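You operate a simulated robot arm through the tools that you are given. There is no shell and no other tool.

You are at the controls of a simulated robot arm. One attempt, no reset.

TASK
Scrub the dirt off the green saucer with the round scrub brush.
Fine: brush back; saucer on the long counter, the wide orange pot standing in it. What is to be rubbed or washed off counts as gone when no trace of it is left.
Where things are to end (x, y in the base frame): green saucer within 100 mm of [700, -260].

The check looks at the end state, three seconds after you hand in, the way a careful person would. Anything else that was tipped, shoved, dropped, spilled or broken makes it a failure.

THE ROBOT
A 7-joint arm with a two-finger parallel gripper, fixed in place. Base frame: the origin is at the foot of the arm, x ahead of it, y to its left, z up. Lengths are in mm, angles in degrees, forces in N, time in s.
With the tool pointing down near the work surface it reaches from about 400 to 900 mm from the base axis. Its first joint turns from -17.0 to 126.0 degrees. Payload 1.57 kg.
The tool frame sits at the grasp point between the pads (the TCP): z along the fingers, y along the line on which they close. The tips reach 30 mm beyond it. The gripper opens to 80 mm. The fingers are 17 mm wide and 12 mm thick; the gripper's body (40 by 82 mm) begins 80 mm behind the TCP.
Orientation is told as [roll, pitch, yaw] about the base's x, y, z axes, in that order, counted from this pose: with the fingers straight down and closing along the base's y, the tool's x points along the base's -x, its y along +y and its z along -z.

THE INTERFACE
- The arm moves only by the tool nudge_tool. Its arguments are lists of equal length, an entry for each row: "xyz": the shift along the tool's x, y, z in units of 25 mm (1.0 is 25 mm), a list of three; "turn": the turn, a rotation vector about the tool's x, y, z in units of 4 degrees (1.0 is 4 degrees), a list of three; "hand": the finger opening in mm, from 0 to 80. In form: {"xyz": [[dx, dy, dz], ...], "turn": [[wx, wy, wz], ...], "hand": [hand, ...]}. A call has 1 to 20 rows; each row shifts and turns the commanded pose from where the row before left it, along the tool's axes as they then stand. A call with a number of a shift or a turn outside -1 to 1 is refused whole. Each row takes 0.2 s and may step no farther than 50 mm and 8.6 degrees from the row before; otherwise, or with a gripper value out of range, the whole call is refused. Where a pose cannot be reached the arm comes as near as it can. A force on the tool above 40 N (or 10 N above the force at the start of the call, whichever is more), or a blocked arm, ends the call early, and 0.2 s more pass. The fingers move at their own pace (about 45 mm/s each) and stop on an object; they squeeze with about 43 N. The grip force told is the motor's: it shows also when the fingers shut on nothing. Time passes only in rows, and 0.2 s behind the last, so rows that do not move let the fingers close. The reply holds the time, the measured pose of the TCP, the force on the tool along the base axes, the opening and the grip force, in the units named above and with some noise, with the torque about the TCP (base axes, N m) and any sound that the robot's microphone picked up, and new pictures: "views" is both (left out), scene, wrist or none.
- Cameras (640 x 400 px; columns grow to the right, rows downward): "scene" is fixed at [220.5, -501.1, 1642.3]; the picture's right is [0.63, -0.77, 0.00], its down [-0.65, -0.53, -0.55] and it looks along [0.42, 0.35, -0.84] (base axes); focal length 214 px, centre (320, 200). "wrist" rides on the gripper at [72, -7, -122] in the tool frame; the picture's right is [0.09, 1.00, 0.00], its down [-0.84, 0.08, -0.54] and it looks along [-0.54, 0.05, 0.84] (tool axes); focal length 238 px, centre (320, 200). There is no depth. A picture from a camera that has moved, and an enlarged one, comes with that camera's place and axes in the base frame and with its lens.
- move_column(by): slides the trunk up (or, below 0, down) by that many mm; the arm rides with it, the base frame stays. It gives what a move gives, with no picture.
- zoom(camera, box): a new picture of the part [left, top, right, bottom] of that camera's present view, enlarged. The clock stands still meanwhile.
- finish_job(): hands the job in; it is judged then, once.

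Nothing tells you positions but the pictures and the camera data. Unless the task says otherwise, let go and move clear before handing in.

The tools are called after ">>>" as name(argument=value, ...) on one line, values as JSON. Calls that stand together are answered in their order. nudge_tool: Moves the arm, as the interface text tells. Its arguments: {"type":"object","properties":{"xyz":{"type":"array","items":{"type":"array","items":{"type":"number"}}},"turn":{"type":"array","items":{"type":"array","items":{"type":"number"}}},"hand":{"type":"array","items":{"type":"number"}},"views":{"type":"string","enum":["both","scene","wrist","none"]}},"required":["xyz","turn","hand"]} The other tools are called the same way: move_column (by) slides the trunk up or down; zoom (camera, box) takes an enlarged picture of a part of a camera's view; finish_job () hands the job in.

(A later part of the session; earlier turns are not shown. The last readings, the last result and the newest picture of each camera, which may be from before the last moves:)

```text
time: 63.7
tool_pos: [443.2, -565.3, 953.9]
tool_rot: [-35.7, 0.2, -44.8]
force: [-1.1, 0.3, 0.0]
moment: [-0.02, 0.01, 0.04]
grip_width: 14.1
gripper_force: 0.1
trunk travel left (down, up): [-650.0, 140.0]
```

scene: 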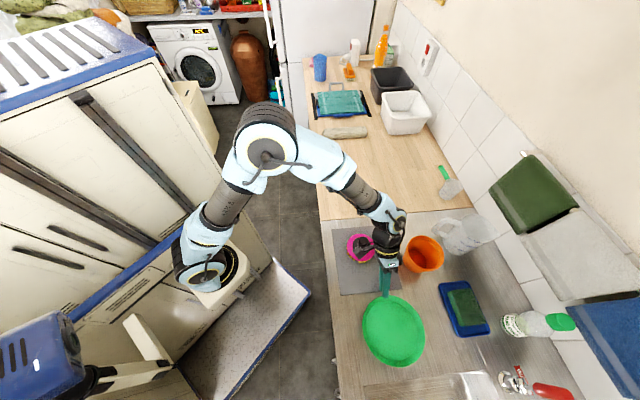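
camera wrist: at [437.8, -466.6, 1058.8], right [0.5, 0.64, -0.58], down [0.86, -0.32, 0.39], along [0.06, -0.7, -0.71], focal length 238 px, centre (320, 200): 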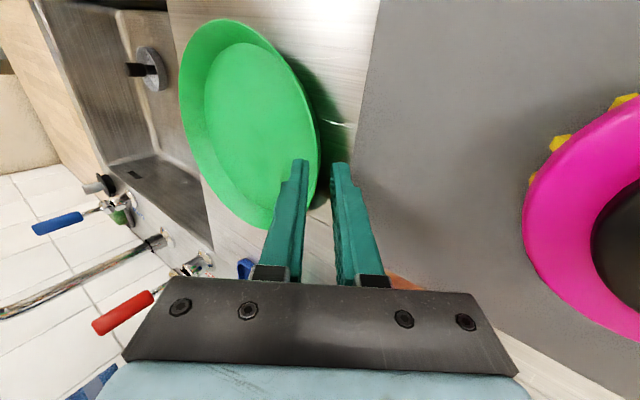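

>>> nudge_tool(xyz=[[0, 0.024, 0.033]], turn=[[0, 0, 0]], hand=[14], views="none")

>>> nudge_tool(xyz=[[0, 0.024, 0.033]], turn=[[0, 0, 0]], hand=[14], views="none")

>>> nudge_tool(xyz=[[0, 0.024, 0.033]], turn=[[0, 0, 0]], hand=[14], views="wrist")

```text
time: 64.1
tool_pos: [443.7, -564.4, 954.9]
tool_rot: [-35.7, 0.2, -44.8]
force: [0.1, 2.1, 3.0]
moment: [0.0, 0.04, -0.04]
grip_width: 14.7
gripper_force: 0.2
trunk travel left (down, up): [-650.0, 140.0]
```

```text
time: 64.5
tool_pos: [441.6, -565.4, 952.1]
tool_rot: [-35.7, 0.2, -44.7]
force: [1.4, 0.5, 6.1]
moment: [-0.06, 0.09, -0.02]
grip_width: 15.2
gripper_force: 0.8
trunk travel left (down, up): [-650.0, 140.0]
```

```text
time: 64.9
tool_pos: [442.7, -564.7, 950.1]
tool_rot: [-35.8, 0.3, -44.8]
force: [0.0, 0.8, 3.3]
moment: [-0.02, 0.05, 0.02]
grip_width: 14.9
gripper_force: 0.5
trunk travel left (down, up): [-650.0, 140.0]
camera wrist: at [437.5, -466.5, 1053.9], right [0.5, 0.64, -0.58], down [0.86, -0.32, 0.39], along [0.06, -0.7, -0.71], focal length 238 px, centre (320, 200)
```

wrist: 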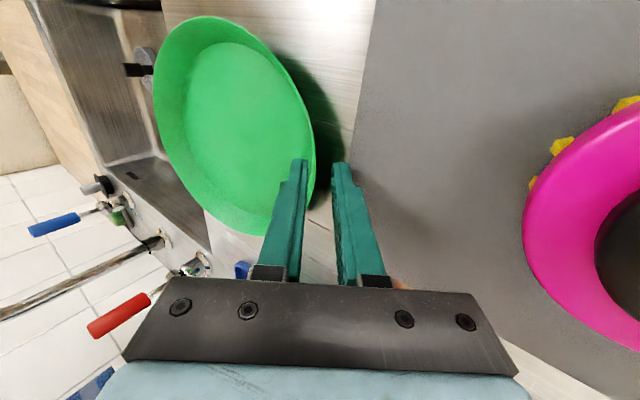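

The fingers meet the rim's inner edge while the outer fingertip still has not touched the counter, so the steel must be lower than the mat's top. I'll lift, let the saucer settle, and re-measure it.

>>> nudge_tool(xyz=[[0, 0, -0.3], [0, 0, -0.4], [0, 0, 0]], turn=[[0, 0, 0], [0, 0, 0], [0, 0, 0]], hand=[14, 14, 14], views="both")

>>> zoom(camera="wrist", box=[270, 110, 370, 210])

>>> zoom(camera="scene", box=[345, 280, 445, 380])

```text
time: 65.7
tool_pos: [450.9, -557.3, 965.4]
tool_rot: [-35.7, 0.3, -44.8]
force: [0.2, 0.8, 0.0]
moment: [-0.01, -0.01, -0.01]
grip_width: 14.0
gripper_force: 0.1
trunk travel left (down, up): [-650.0, 140.0]
camera wrist: at [445.2, -459.1, 1068.3], right [0.5, 0.64, -0.58], down [0.86, -0.32, 0.39], along [0.06, -0.7, -0.71], focal length 238 px, centre (320, 200)
```

scene: 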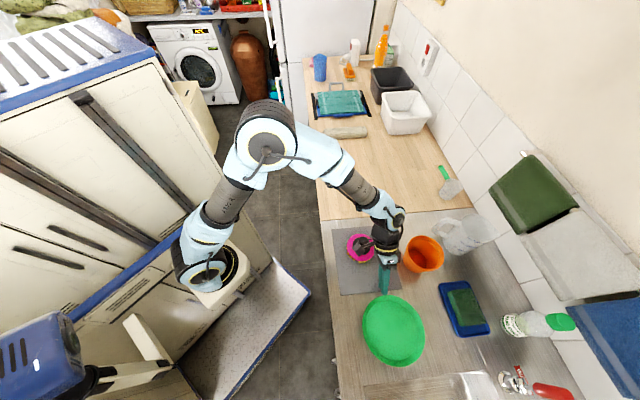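
wrist: 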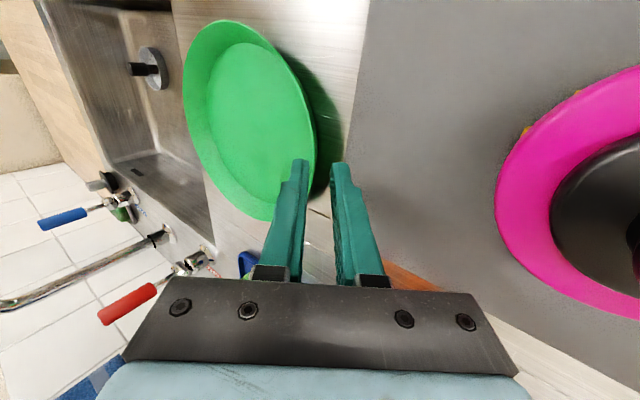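

```text
4.00 times, centred on (320, 160) of wrist
camera zoom: at [445.2, -459.1, 1068.3], right [0.5, 0.64, -0.58], down [0.86, -0.32, 0.39], along [0.06, -0.7, -0.71], focal length 953 px, centre (320, 360)
```

zoom: 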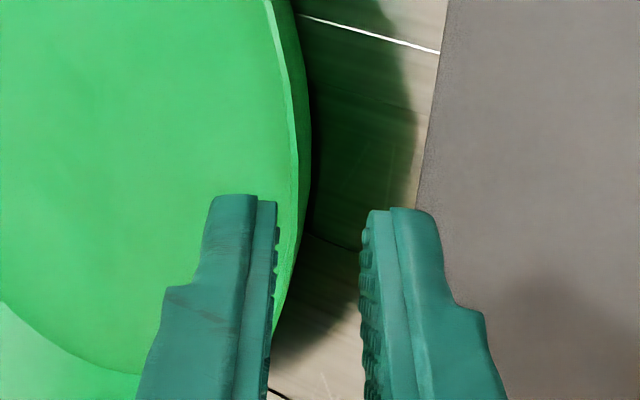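

```text
4.00 times, centred on (395, 330) of scene
camera zoom: at [220.5, -501.1, 1642.3], right [0.63, -0.77, 0.0], down [-0.65, -0.53, -0.55], along [0.42, 0.35, -0.84], focal length 858 px, centre (20, -320)
```

zoom: 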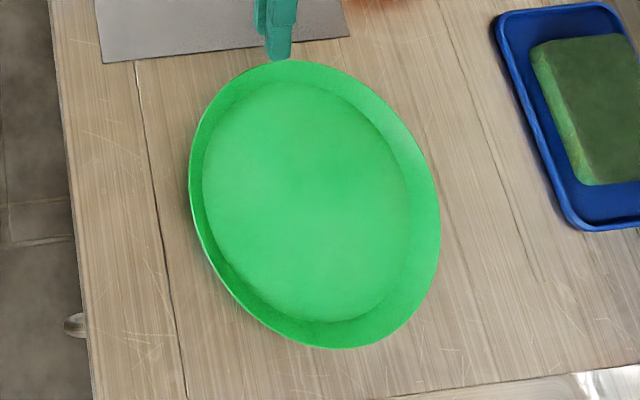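

From the wrist view the rim lies about 4 mm inside the fingers' mid-plane. I'll shift the tool by that amount and descend along the wall in small steps, watching the force and finger opening.

>>> nudge_tool(xyz=[[0, -0.168, 0], [0, 0, 0.3], [0, 0, 0.3], [0, 0, 0]], turn=[[0, 0, 0], [0, 0, 0], [0, 0, 0], [0, 0, 0]], hand=[14, 14, 14, 14], views="wrist")

>>> zoom(camera="wrist", box=[270, 110, 370, 210])

```text
time: 66.7
tool_pos: [442.4, -565.4, 955.5]
tool_rot: [-35.7, 0.2, -44.8]
force: [0.5, -0.2, 0.5]
moment: [-0.02, -0.04, 0.0]
grip_width: 14.2
gripper_force: 0.1
trunk travel left (down, up): [-650.0, 140.0]
camera wrist: at [436.1, -467.6, 1058.5], right [0.5, 0.64, -0.58], down [0.86, -0.32, 0.39], along [0.06, -0.7, -0.71], focal length 238 px, centre (320, 200)
```

wrist: 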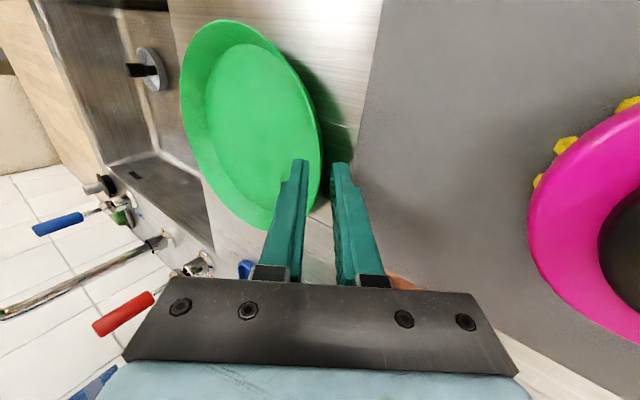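

```text
4.00 times, centred on (320, 160) of wrist
camera zoom: at [436.1, -467.6, 1058.5], right [0.5, 0.64, -0.58], down [0.86, -0.32, 0.39], along [0.06, -0.7, -0.71], focal length 953 px, centre (320, 360)
```

zoom: 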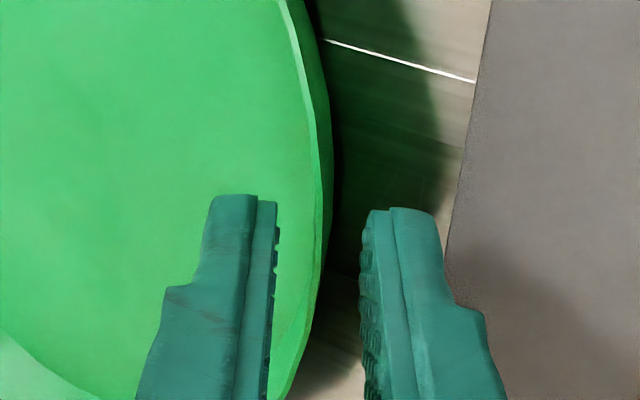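

>>> nudge_tool(xyz=[[0, -0.03, 0.1], [0, 0, 0]], turn=[[0, 0, 0], [0, 0, 0]], hand=[14, 14], views="none")

>>> nudge_tool(xyz=[[0, 0, 0.08], [0, 0, 0]], turn=[[0, 0, 0], [0, 0, 0]], hand=[14, 14], views="wrist")

>>> zoom(camera="wrist", box=[270, 110, 370, 210])

```text
time: 67.3
tool_pos: [440.0, -566.2, 954.1]
tool_rot: [-35.7, 0.2, -44.8]
force: [-0.6, -0.2, 0.0]
moment: [0.03, 0.02, 0.01]
grip_width: 14.1
gripper_force: 0.0
trunk travel left (down, up): [-650.0, 140.0]
```

```text
time: 67.9
tool_pos: [439.3, -567.4, 952.2]
tool_rot: [-35.6, 0.1, -44.8]
force: [0.4, 1.0, 0.2]
moment: [-0.02, -0.01, 0.03]
grip_width: 14.2
gripper_force: 0.1
trunk travel left (down, up): [-650.0, 140.0]
camera wrist: at [434.0, -470.1, 1055.5], right [0.5, 0.64, -0.58], down [0.86, -0.32, 0.39], along [0.06, -0.7, -0.71], focal length 238 px, centre (320, 200)
```

wrist: 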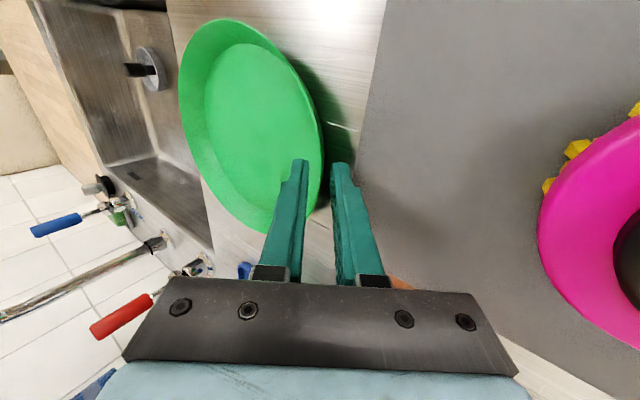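

```text
4.00 times, centred on (320, 160) of wrist
camera zoom: at [434.0, -470.1, 1055.5], right [0.5, 0.64, -0.58], down [0.86, -0.32, 0.39], along [0.06, -0.7, -0.71], focal length 953 px, centre (320, 360)
```

zoom: 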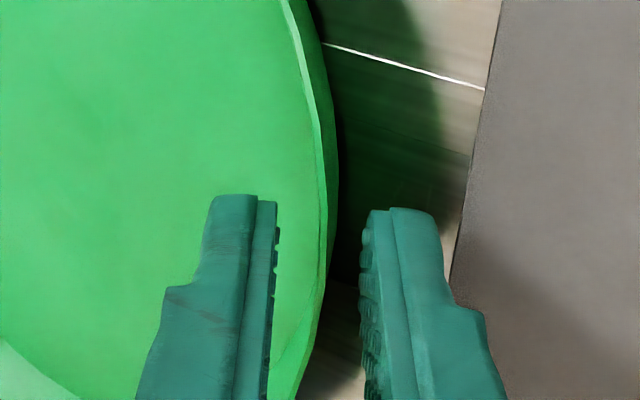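

>>> nudge_tool(xyz=[[0, 0, 0.08], [0, 0, 0]], turn=[[0, 0, 0], [0, 0, 0]], hand=[13, 13], views="none")

>>> nudge_tool(xyz=[[0, 0, 0.06], [0, 0, 0]], turn=[[0, 0, 0], [0, 0, 0]], hand=[12, 12], views="wrist")

>>> zoom(camera="wrist", box=[270, 110, 370, 210])

```text
time: 68.5
tool_pos: [437.3, -568.0, 951.9]
tool_rot: [-35.7, 0.1, -44.8]
force: [-0.1, -0.1, -0.6]
moment: [0.04, -0.01, 0.01]
grip_width: 13.0
gripper_force: 0.0
trunk travel left (down, up): [-650.0, 140.0]
```

```text
time: 69.1
tool_pos: [438.2, -569.4, 948.8]
tool_rot: [-35.7, 0.1, -44.8]
force: [0.5, -0.5, 0.3]
moment: [0.04, 0.01, -0.01]
grip_width: 12.4
gripper_force: 0.8
trunk travel left (down, up): [-650.0, 140.0]
camera wrist: at [432.5, -471.3, 1052.9], right [0.5, 0.64, -0.58], down [0.86, -0.32, 0.39], along [0.06, -0.7, -0.71], focal length 238 px, centre (320, 200)
```

wrist: 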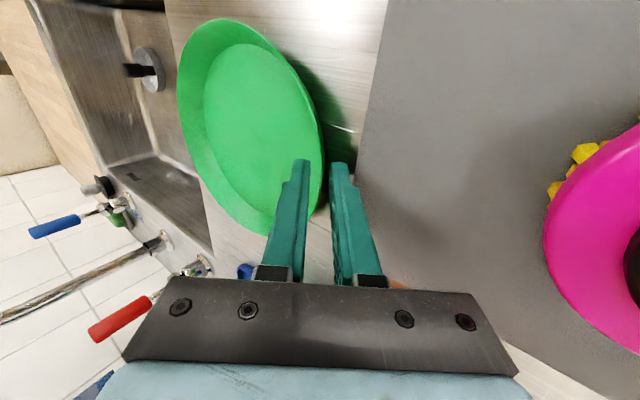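

```text
4.00 times, centred on (320, 160) of wrist
camera zoom: at [432.5, -471.3, 1052.9], right [0.5, 0.64, -0.58], down [0.86, -0.32, 0.39], along [0.06, -0.7, -0.71], focal length 953 px, centre (320, 360)
```

zoom: 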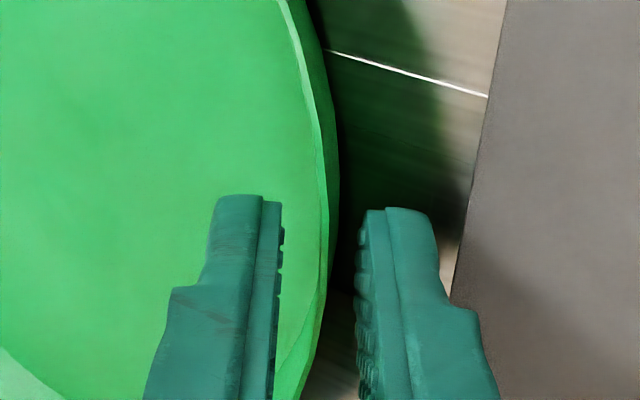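

The rim sits well between the fingertips with several mm of overlap. Closing now.

>>> nudge_tool(xyz=[[0, 0, 0], [0, 0, 0], [0, 0, 0], [0, 0, 0], [0, 0, 0]], turn=[[0, 0, 0], [0, 0, 0], [0, 0, 0], [0, 0, 0], [0, 0, 0]], hand=[10, 7, 4, 1, 0], views="both")

>>> zoom(camera="wrist", box=[270, 110, 370, 210])

```text
time: 70.3
tool_pos: [438.0, -567.7, 949.6]
tool_rot: [-35.7, 0.2, -44.8]
force: [-0.3, -0.1, -0.5]
moment: [0.02, 0.03, 0.0]
grip_width: 3.7
gripper_force: 24.8
trunk travel left (down, up): [-650.0, 140.0]
camera wrist: at [432.5, -471.3, 1052.8], right [0.5, 0.64, -0.58], down [0.86, -0.32, 0.39], along [0.06, -0.7, -0.71], focal length 238 px, centre (320, 200)
```

scene: 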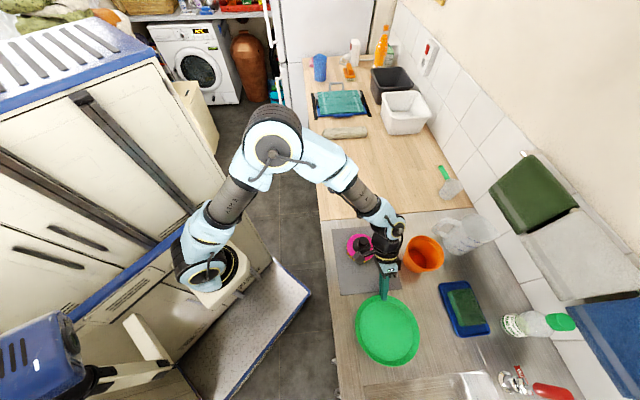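
wrist: 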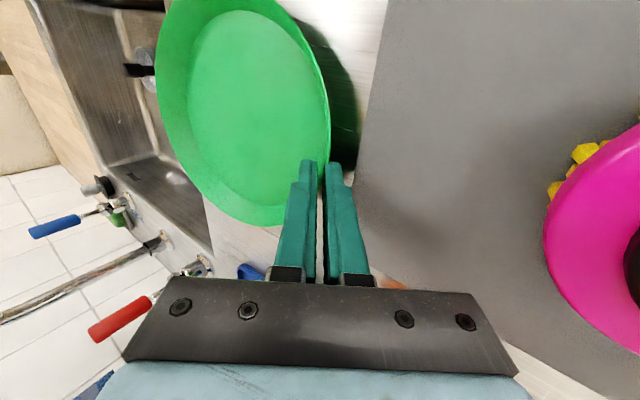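

```text
4.00 times, centred on (320, 160) of wrist
camera zoom: at [432.5, -471.3, 1052.8], right [0.5, 0.64, -0.58], down [0.86, -0.32, 0.39], along [0.06, -0.7, -0.71], focal length 953 px, centre (320, 360)
```

zoom: 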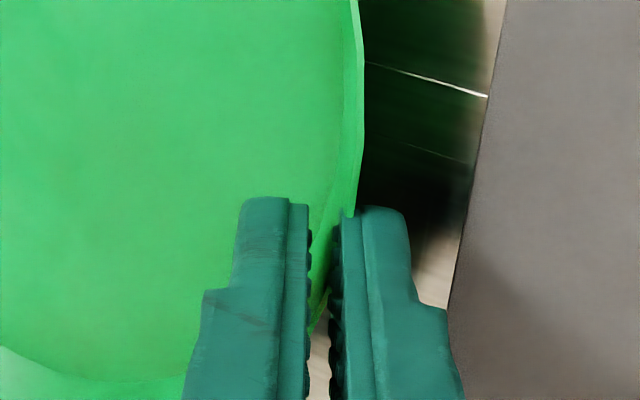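

>>> zoom(camera="scene", box=[335, 255, 445, 385])

>>> nudge_tool(xyz=[[0, 0, 0], [0, 0, 0]], turn=[[0, 0, 0], [0, 0, 0]], hand=[0, 0], views="wrist")

>>> zoom(camera="wrist", box=[140, 0, 380, 240])

```text
3.08 times, centred on (390, 320) of scene
camera zoom: at [220.5, -501.1, 1642.3], right [0.63, -0.77, 0.0], down [-0.65, -0.53, -0.55], along [0.42, 0.35, -0.84], focal length 660 px, centre (105, -169)
```

zoom: 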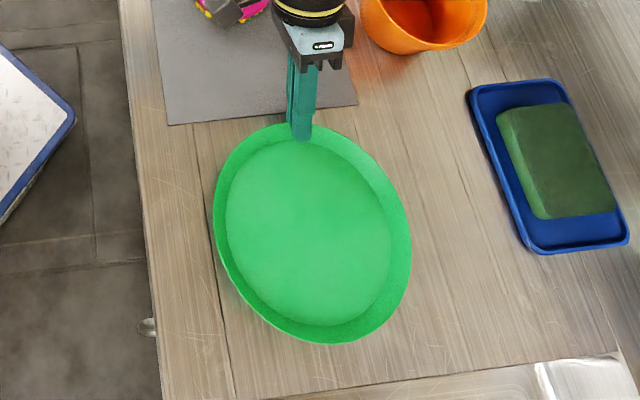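

```text
time: 70.9
tool_pos: [437.6, -568.6, 949.8]
tool_rot: [-35.7, 0.2, -44.8]
force: [0.6, -0.1, -1.1]
moment: [0.05, 0.0, 0.04]
grip_width: 3.5
gripper_force: 24.8
trunk travel left (down, up): [-650.0, 140.0]
camera wrist: at [432.5, -471.4, 1052.9], right [0.5, 0.64, -0.58], down [0.86, -0.32, 0.39], along [0.06, -0.7, -0.71], focal length 238 px, centre (320, 200)
```

wrist: 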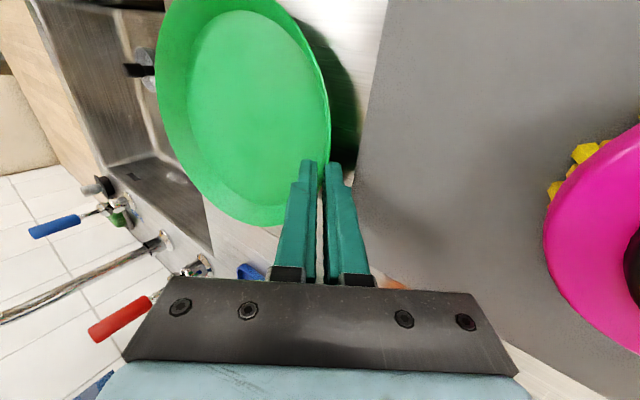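

```text
1.67 times, centred on (260, 120) of wrist
camera zoom: at [432.5, -471.4, 1052.9], right [0.5, 0.64, -0.58], down [0.86, -0.32, 0.39], along [0.06, -0.7, -0.71], focal length 397 px, centre (420, 333)
```

zoom: 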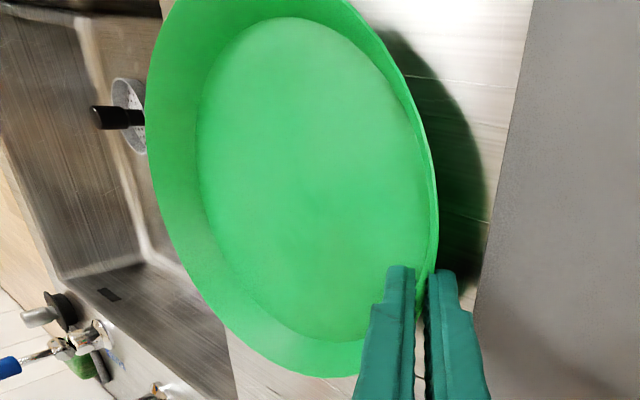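

The wall is gripped at 3.5 mm. I'll lift slightly and check that it holds.

>>> nudge_tool(xyz=[[0, -0.117, -0.162], [0, -0.117, -0.162], [0, -0.117, -0.162], [0, 0, 0]], turn=[[0, 0, 0], [0, 0, 0], [0, 0, 0], [0, 0, 0]], hand=[0, 0, 0, 0], views="both")

>>> zoom(camera="scene", box=[335, 255, 445, 385])

>>> zoom(camera="wrist", box=[140, 0, 380, 240])

```text
time: 71.9
tool_pos: [438.0, -569.3, 965.5]
tool_rot: [-35.6, 0.2, -44.8]
force: [0.0, 0.4, -0.4]
moment: [0.0, -0.05, 0.03]
grip_width: 3.8
gripper_force: 24.7
trunk travel left (down, up): [-650.0, 140.0]
camera wrist: at [432.7, -471.6, 1067.5], right [0.5, 0.64, -0.58], down [0.86, -0.32, 0.39], along [0.06, -0.7, -0.71], focal length 238 px, centre (320, 200)
```

scene: 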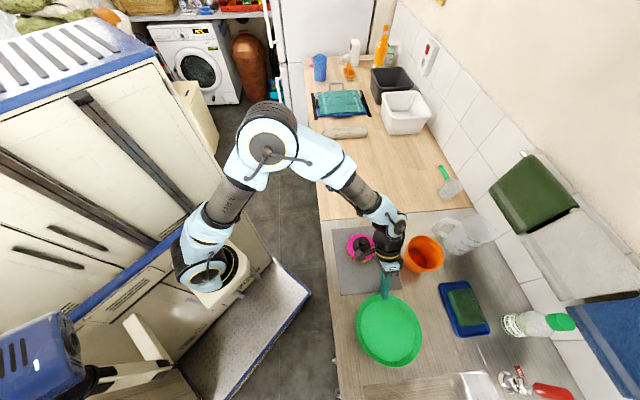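
wrist: 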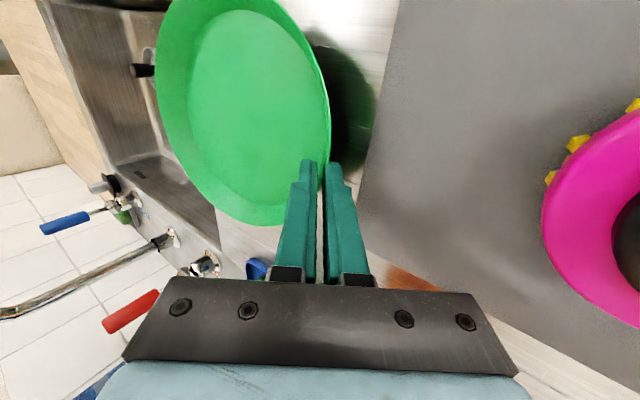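

```text
3.08 times, centred on (390, 320) of scene
camera zoom: at [220.5, -501.1, 1642.3], right [0.63, -0.77, 0.0], down [-0.65, -0.53, -0.55], along [0.42, 0.35, -0.84], focal length 660 px, centre (105, -169)
```

zoom: 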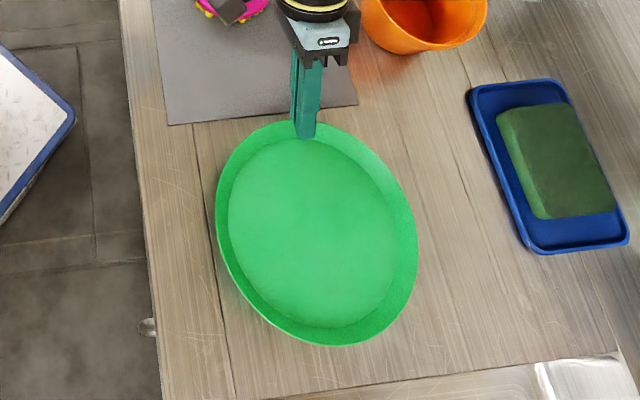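

```text
1.67 times, centred on (260, 120) of wrist
camera zoom: at [432.7, -471.6, 1067.5], right [0.5, 0.64, -0.58], down [0.86, -0.32, 0.39], along [0.06, -0.7, -0.71], focal length 397 px, centre (420, 333)
```

zoom: 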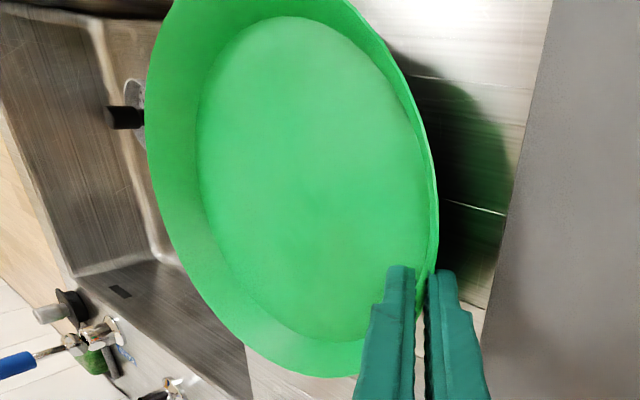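

The saucer holds rigidly. I'll raise it well above the brush handle.

>>> nudge_tool(xyz=[[0, -0.584, -0.812], [0, -0.584, -0.812], [0, -0.584, -0.812], [0, -0.584, -0.812], [0, -0.584, -0.812], [0, 0, 0]], turn=[[0, 0, 0], [0, 0, 0], [0, 0, 0], [0, 0, 0], [0, 0, 0], [0, 0, 0]], hand=[0, 0, 0, 0, 0, 0], views="both")

```text
time: 73.3
tool_pos: [438.1, -568.8, 1090.0]
tool_rot: [-35.7, 0.2, -44.9]
force: [-0.2, -0.1, -1.1]
moment: [0.02, -0.06, -0.01]
grip_width: 3.8
gripper_force: 24.9
trunk travel left (down, up): [-650.0, 140.0]
camera wrist: at [433.0, -471.0, 1192.9], right [0.5, 0.64, -0.58], down [0.86, -0.32, 0.39], along [0.06, -0.7, -0.71], focal length 238 px, centre (320, 200)
```

scene: 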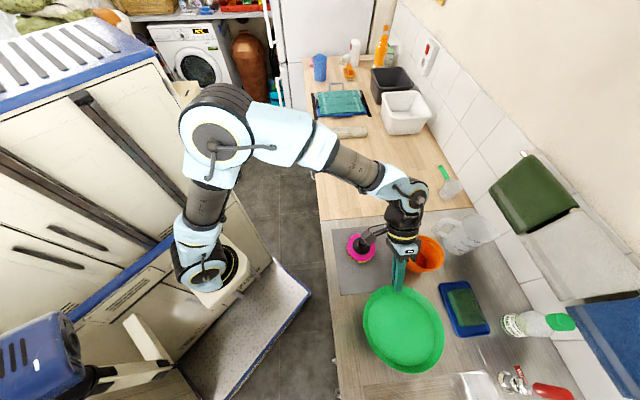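
wrist: 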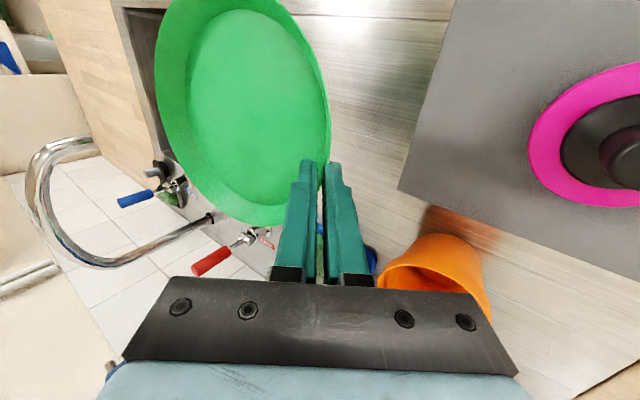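

>>> nudge_tool(xyz=[[0.022, 0.802, -0.577], [0.022, 0.802, -0.577], [0.022, 0.802, -0.577], [0.022, 0.802, -0.577], [0.022, 0.802, -0.577], [0.022, 0.802, -0.577], [0.022, 0.802, -0.577], [0.022, 0.802, -0.577], [0.022, 0.802, -0.577], [0.022, 0.802, -0.577]], turn=[[0, 0, 0], [0, 0, 0], [0, 0, 0], [0, 0, 0], [0, 0, 0], [0, 0, 0], [0, 0, 0], [0, 0, 0], [0, 0, 0], [0, 0, 0]], hand=[0, 0, 0, 0, 0, 0, 0, 0, 0, 0], views="both")

```text
time: 75.5
tool_pos: [609.0, -389.3, 1089.2]
tool_rot: [-35.6, 0.2, -44.8]
force: [-0.1, 0.1, -0.8]
moment: [0.09, -0.07, 0.0]
grip_width: 3.1
gripper_force: 24.7
trunk travel left (down, up): [-650.0, 140.0]
camera wrist: at [603.9, -292.9, 1192.3], right [0.5, 0.64, -0.58], down [0.86, -0.32, 0.39], along [0.06, -0.7, -0.71], focal length 238 px, centre (320, 200)
```

scene: 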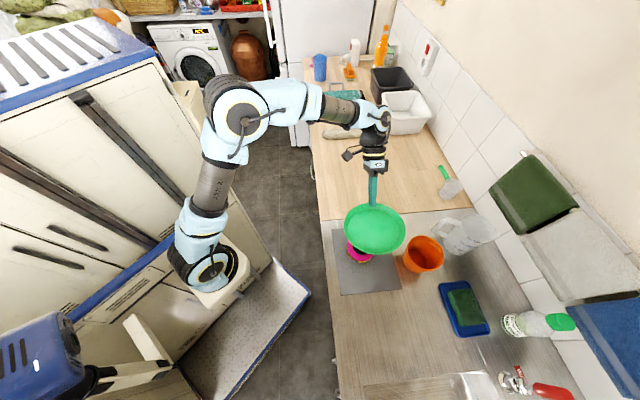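
wrist: 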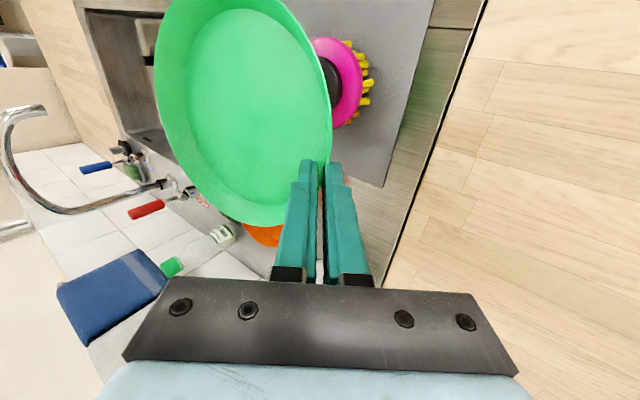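

>>> nudge_tool(xyz=[[0.022, 0.802, -0.577], [0.022, 0.802, -0.577], [0.022, 0.802, -0.577], [0.022, 0.802, -0.577], [0.022, 0.802, -0.577], [0.022, 0.802, -0.577], [0.022, 0.802, -0.577], [0.022, 0.802, -0.577], [0.022, 0.802, -0.577], [0.022, 0.802, -0.577], [0, 0, 0]], turn=[[0, 0, 0], [0, 0, 0], [0, 0, 0], [0, 0, 0], [0, 0, 0], [0, 0, 0], [0, 0, 0], [0, 0, 0], [0, 0, 0], [0, 0, 0], [0, 0, 0]], hand=[0, 0, 0, 0, 0, 0, 0, 0, 0, 0, 0], views="both")

>>> zoom(camera="scene", box=[300, 90, 440, 230])

```text
time: 77.9
tool_pos: [780.1, -211.2, 1088.9]
tool_rot: [-35.8, 0.2, -44.7]
force: [0.3, 0.2, 0.5]
moment: [0.02, -0.07, -0.03]
grip_width: 3.1
gripper_force: 24.3
trunk travel left (down, up): [-650.0, 140.0]
camera wrist: at [774.4, -113.7, 1191.3], right [0.5, 0.64, -0.58], down [0.86, -0.32, 0.39], along [0.06, -0.7, -0.71], focal length 238 px, centre (320, 200)
```

scene: 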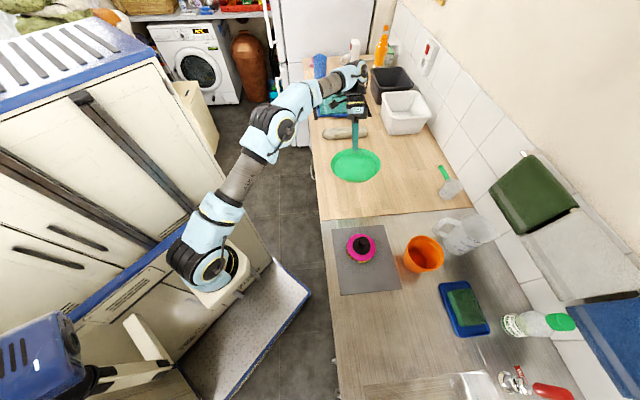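
wrist: 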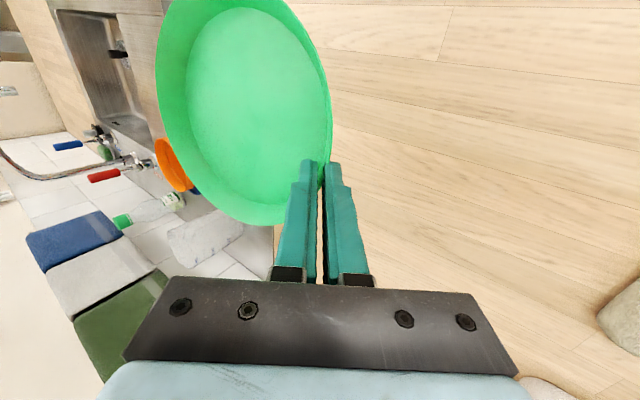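

```text
2.86 times, centred on (370, 160) of scene
camera zoom: at [220.5, -501.1, 1642.3], right [0.63, -0.77, 0.0], down [-0.65, -0.53, -0.55], along [0.42, 0.35, -0.84], focal length 613 px, centre (177, 314)
```

zoom: 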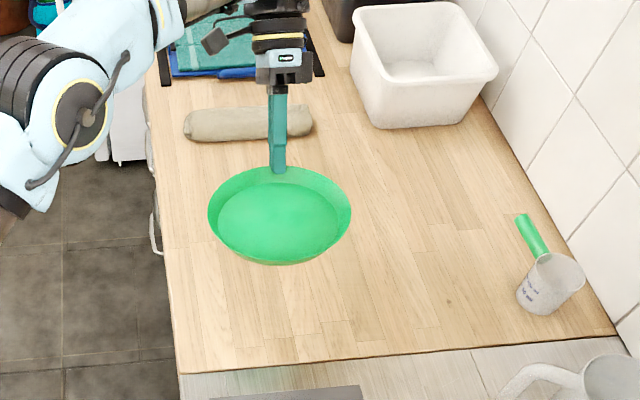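

The saucer is over the wooden counter near the goal. I'll lower it in stages.

>>> nudge_tool(xyz=[[0, 0.584, 0.812], [0, 0.584, 0.812], [0, 0.584, 0.812], [0, 0.584, 0.812], [0, 0.29, 0.406], [0, 0, 0]], turn=[[0, 0, 0], [0, 0, 0], [0, 0, 0], [0, 0, 0], [0, 0, 0], [0, 0, 0]], hand=[0, 0, 0, 0, 0, 0], views="both")

>>> zoom(camera="scene", box=[300, 90, 440, 230])

```text
time: 79.3
tool_pos: [778.5, -211.1, 975.9]
tool_rot: [-35.7, 0.2, -44.8]
force: [-0.8, -0.3, -0.8]
moment: [0.06, -0.04, 0.0]
grip_width: 3.2
gripper_force: 24.7
trunk travel left (down, up): [-650.0, 140.0]
camera wrist: at [773.4, -113.4, 1078.6], right [0.5, 0.64, -0.58], down [0.86, -0.32, 0.39], along [0.06, -0.7, -0.71], focal length 238 px, centre (320, 200)
```

scene: 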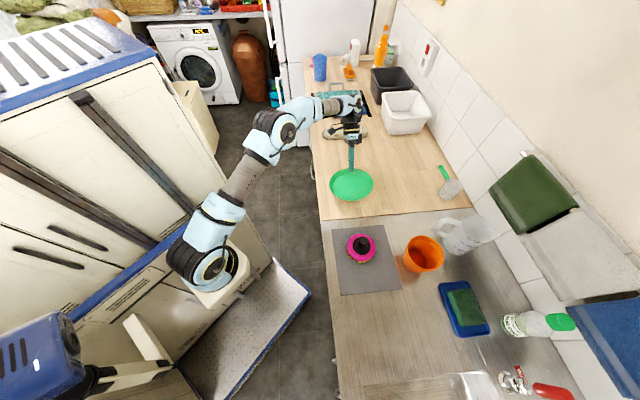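
wrist: 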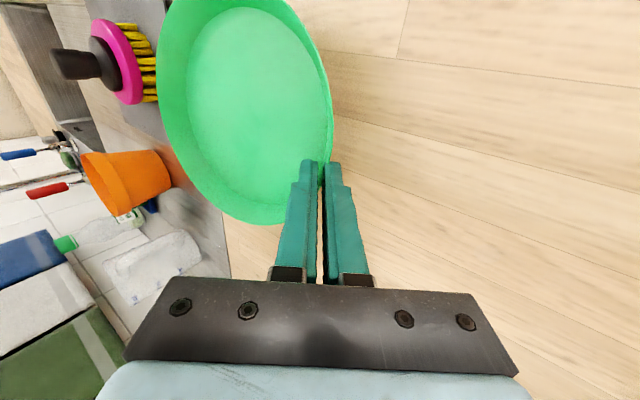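

```text
2.86 times, centred on (370, 160) of scene
camera zoom: at [220.5, -501.1, 1642.3], right [0.63, -0.77, 0.0], down [-0.65, -0.53, -0.55], along [0.42, 0.35, -0.84], focal length 613 px, centre (177, 314)
```

zoom: 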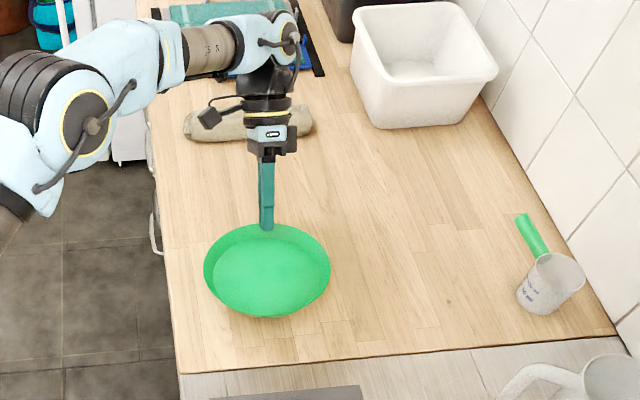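

>>> nudge_tool(xyz=[[0, 0.14, 0.195], [0, 0.14, 0.195], [0, 0, 0]], turn=[[0, 0, 0], [0, 0, 0], [0, 0, 0]], hand=[0, 0, 0], views="none")

>>> nudge_tool(xyz=[[0, 0.07, 0.0975], [0, 0, 0]], turn=[[0, 0, 0], [0, 0, 0]], hand=[0, 0], views="wrist")

>>> zoom(camera="scene", box=[320, 140, 400, 220])

```text
time: 80.1
tool_pos: [779.1, -211.2, 964.4]
tool_rot: [-35.7, 0.2, -44.8]
force: [-0.2, 0.2, -0.6]
moment: [0.04, -0.03, 0.01]
grip_width: 2.9
gripper_force: 23.7
trunk travel left (down, up): [-650.0, 140.0]
```

```text
time: 80.7
tool_pos: [779.6, -211.7, 961.7]
tool_rot: [-35.7, 0.3, -44.7]
force: [0.1, -0.5, 0.2]
moment: [0.03, -0.02, 0.02]
grip_width: 3.1
gripper_force: 24.5
trunk travel left (down, up): [-650.0, 140.0]
camera wrist: at [773.8, -114.0, 1063.9], right [0.5, 0.64, -0.58], down [0.86, -0.32, 0.39], along [0.06, -0.7, -0.71], focal length 238 px, centre (320, 200)
```

wrist: 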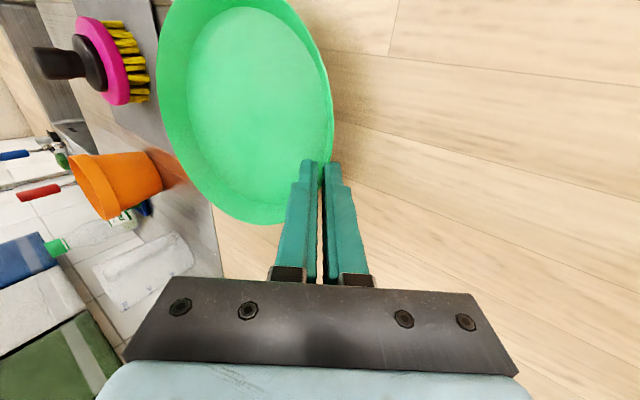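

```text
5.00 times, centred on (360, 180) of scene
camera zoom: at [220.5, -501.1, 1642.3], right [0.63, -0.77, 0.0], down [-0.65, -0.53, -0.55], along [0.42, 0.35, -0.84], focal length 1072 px, centre (120, 300)
```

zoom: 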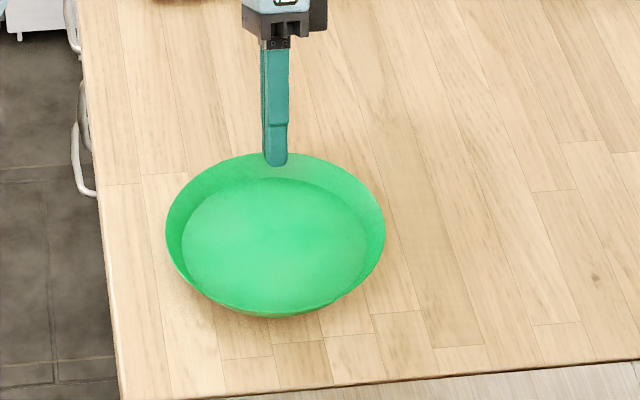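

>>> nudge_tool(xyz=[[0, 0.07, 0.0975], [0, 0, 0]], turn=[[0, 0, 0], [0, 0, 0]], hand=[0, 0], views="none")

>>> nudge_tool(xyz=[[0, 0.07, 0.0975], [0, 0, 0]], turn=[[0, 0, 0], [0, 0, 0]], hand=[0, 0], views="wrist")

>>> zoom(camera="scene", box=[320, 140, 400, 220])

```text
time: 81.3
tool_pos: [780.0, -211.5, 958.0]
tool_rot: [-35.7, 0.3, -44.9]
force: [0.5, 0.0, 0.7]
moment: [0.04, -0.02, -0.03]
grip_width: 3.0
gripper_force: 24.4
trunk travel left (down, up): [-650.0, 140.0]
```

```text
time: 81.9
tool_pos: [779.4, -212.3, 955.4]
tool_rot: [-35.7, 0.3, -44.8]
force: [0.5, 0.1, -0.3]
moment: [0.0, -0.04, 0.03]
grip_width: 2.9
gripper_force: 24.3
trunk travel left (down, up): [-650.0, 140.0]
camera wrist: at [774.0, -113.9, 1058.1], right [0.5, 0.64, -0.58], down [0.86, -0.32, 0.39], along [0.06, -0.7, -0.71], focal length 238 px, centre (320, 200)
```

wrist: 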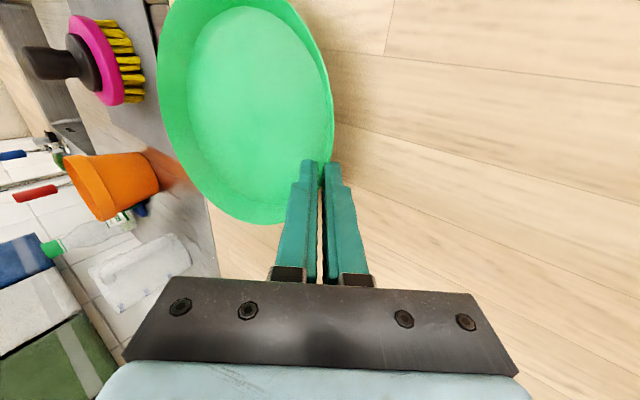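

```text
5.00 times, centred on (360, 180) of scene
camera zoom: at [220.5, -501.1, 1642.3], right [0.63, -0.77, 0.0], down [-0.65, -0.53, -0.55], along [0.42, 0.35, -0.84], focal length 1072 px, centre (120, 300)
```

zoom: 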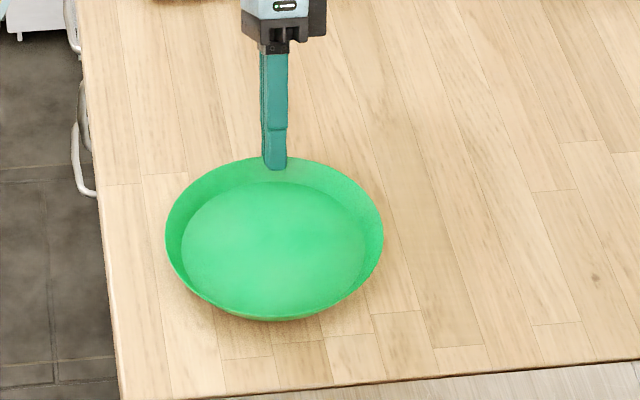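

>>> nudge_tool(xyz=[[0, 0.058, 0.081], [0, 0, 0]], turn=[[0, 0, 0], [0, 0, 0]], hand=[0, 0], views="none")

>>> nudge_tool(xyz=[[0, 0.047, 0.065], [0, 0, 0]], turn=[[0, 0, 0], [0, 0, 0]], hand=[0, 0], views="wrist")

>>> zoom(camera="scene", box=[320, 140, 400, 220])

```text
time: 82.5
tool_pos: [778.6, -210.6, 953.4]
tool_rot: [-35.7, 0.2, -44.8]
force: [0.2, -0.2, -0.9]
moment: [0.02, -0.05, -0.03]
grip_width: 2.7
gripper_force: 23.9
trunk travel left (down, up): [-650.0, 140.0]
```

```text
time: 83.1
tool_pos: [779.8, -211.4, 952.1]
tool_rot: [-35.7, 0.2, -44.8]
force: [1.7, 2.4, 7.0]
moment: [0.13, 0.29, -0.07]
grip_width: 3.0
gripper_force: 24.3
trunk travel left (down, up): [-650.0, 140.0]
camera wrist: at [773.9, -113.4, 1054.2], right [0.5, 0.64, -0.58], down [0.86, -0.32, 0.39], along [0.06, -0.7, -0.71], focal length 238 px, centre (320, 200)
```

wrist: 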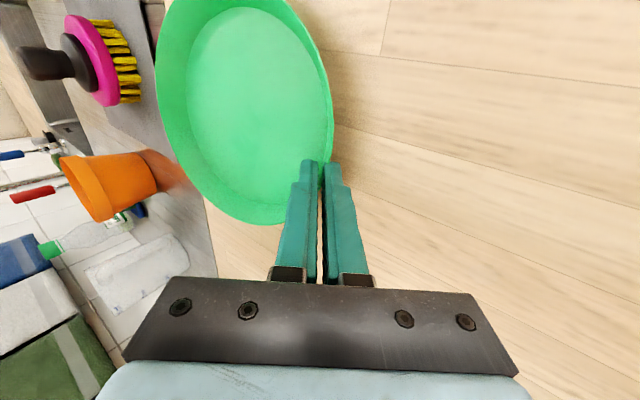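

```text
5.00 times, centred on (360, 180) of scene
camera zoom: at [220.5, -501.1, 1642.3], right [0.63, -0.77, 0.0], down [-0.65, -0.53, -0.55], along [0.42, 0.35, -0.84], focal length 1072 px, centre (120, 300)
```

zoom: 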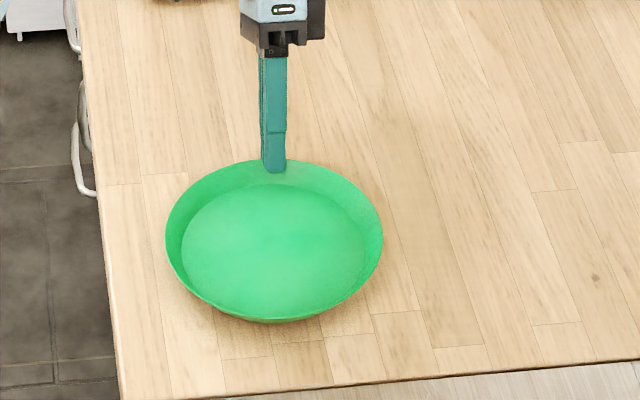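

The saucer touches down (7 N). I'll release by opening gradually while keeping the outer finger where it is.

>>> nudge_tool(xyz=[[0, -0.06, 0], [0, -0.06, 0], [0, -0.06, 0], [0, -0.04, 0], [0, 0, 0]], turn=[[0, 0, 0], [0, 0, 0], [0, 0, 0], [0, 0, 0], [0, 0, 0]], hand=[6, 9, 12, 13, 13], views="both")

>>> zoom(camera="scene", box=[320, 140, 400, 220])

>>> zoom(camera="wrist", box=[270, 110, 370, 210])

```text
time: 84.3
tool_pos: [776.4, -213.7, 953.8]
tool_rot: [-35.6, 0.2, -44.7]
force: [0.1, 0.0, 0.7]
moment: [-0.02, 0.0, -0.01]
grip_width: 13.3
gripper_force: 0.1
trunk travel left (down, up): [-650.0, 140.0]
camera wrist: at [771.0, -117.1, 1057.2], right [0.5, 0.64, -0.58], down [0.86, -0.32, 0.39], along [0.06, -0.7, -0.71], focal length 238 px, centre (320, 200)
```

scene: 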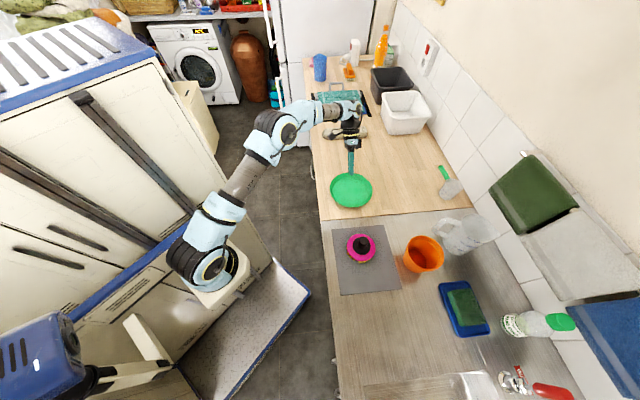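
wrist: 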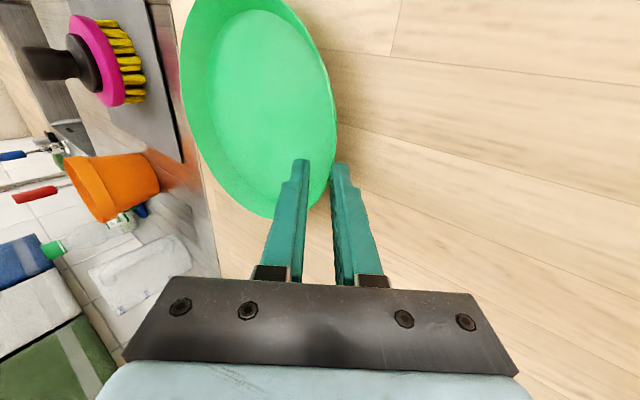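

```text
5.00 times, centred on (360, 180) of scene
camera zoom: at [220.5, -501.1, 1642.3], right [0.63, -0.77, 0.0], down [-0.65, -0.53, -0.55], along [0.42, 0.35, -0.84], focal length 1072 px, centre (120, 300)
```

zoom: 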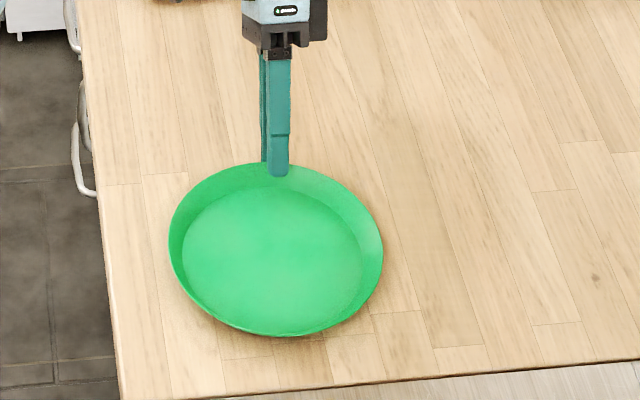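

```text
4.00 times, centred on (320, 160) of wrist
camera zoom: at [771.0, -117.1, 1057.2], right [0.5, 0.64, -0.58], down [0.86, -0.32, 0.39], along [0.06, -0.7, -0.71], focal length 953 px, centre (320, 360)
```

zoom: 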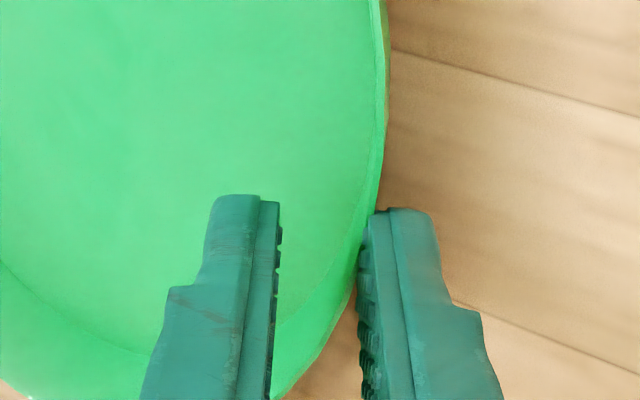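

The saucer is resting on the wood. I'll slide the fingers outward slightly and back out along the wall.

>>> nudge_tool(xyz=[[0, 0.08, -0.1], [0, 0, -0.5], [0, 0, -1], [0, 0, -1], [0, -0.584, -0.812], [0, -0.584, -0.812]], turn=[[0, 0, 0], [0, 0, 0], [0, 0, 0], [0, 0, 0], [0, 0, 0], [0, 0, 0]], hand=[13, 13, 13, 13, 30, 60], views="both")

>>> zoom(camera="scene", box=[320, 140, 400, 220])

```text
time: 85.7
tool_pos: [803.5, -186.9, 1056.0]
tool_rot: [-35.8, 0.4, -44.8]
force: [-0.1, 0.6, 0.0]
moment: [0.02, 0.03, 0.01]
grip_width: 60.2
gripper_force: 0.6
trunk travel left (down, up): [-650.0, 140.0]
camera wrist: at [799.2, -89.2, 1158.3], right [0.5, 0.64, -0.58], down [0.86, -0.32, 0.39], along [0.06, -0.7, -0.71], focal length 238 px, centre (320, 200)
```

scene: 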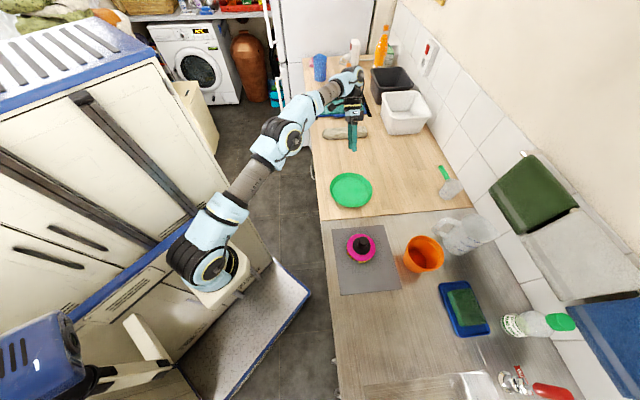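
wrist: 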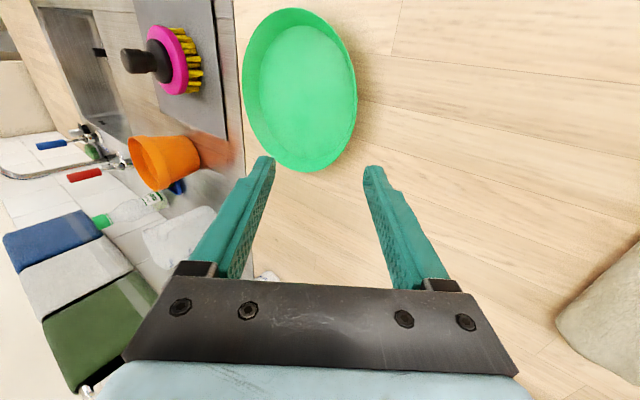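

```text
5.00 times, centred on (360, 180) of scene
camera zoom: at [220.5, -501.1, 1642.3], right [0.63, -0.77, 0.0], down [-0.65, -0.53, -0.55], along [0.42, 0.35, -0.84], focal length 1072 px, centre (120, 300)
```

zoom: 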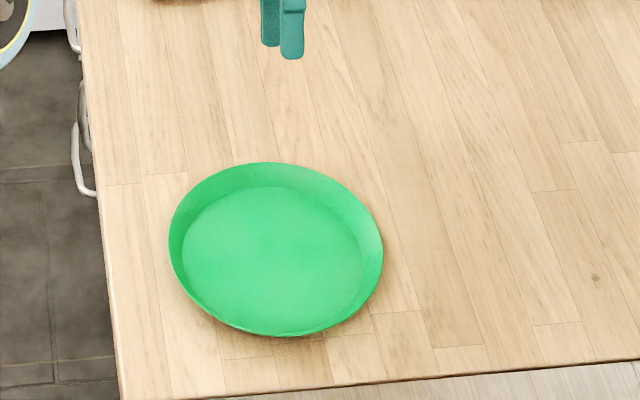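

The saucer is in place near (699, -267). Next is the orange pot, so I'll take close-ups to measure it.

>>> zoom(camera="scene", box=[385, 220, 485, 290])

>>> zoom(camera="wrist", box=[110, 100, 250, 220])

```text
5.71 times, centred on (435, 255) of scene
camera zoom: at [220.5, -501.1, 1642.3], right [0.63, -0.77, 0.0], down [-0.65, -0.53, -0.55], along [0.42, 0.35, -0.84], focal length 1226 px, centre (-337, -114)
```

zoom: 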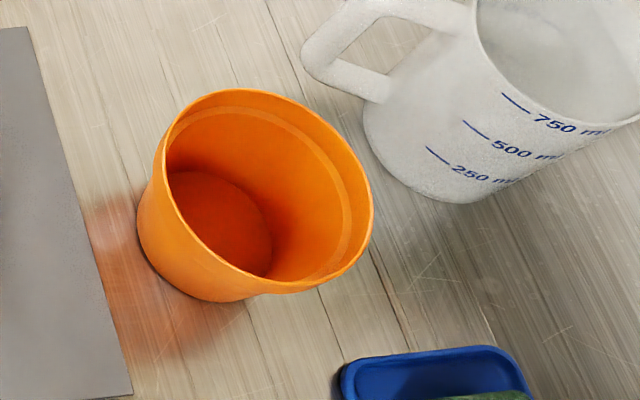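

```text
3.33 times, centred on (180, 160) of wrist
camera zoom: at [799.2, -89.2, 1158.3], right [0.5, 0.64, -0.58], down [0.86, -0.32, 0.39], along [0.06, -0.7, -0.71], focal length 794 px, centre (787, 333)
```

zoom: 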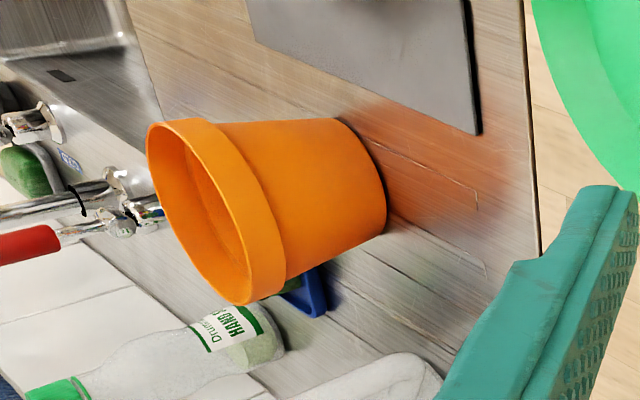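

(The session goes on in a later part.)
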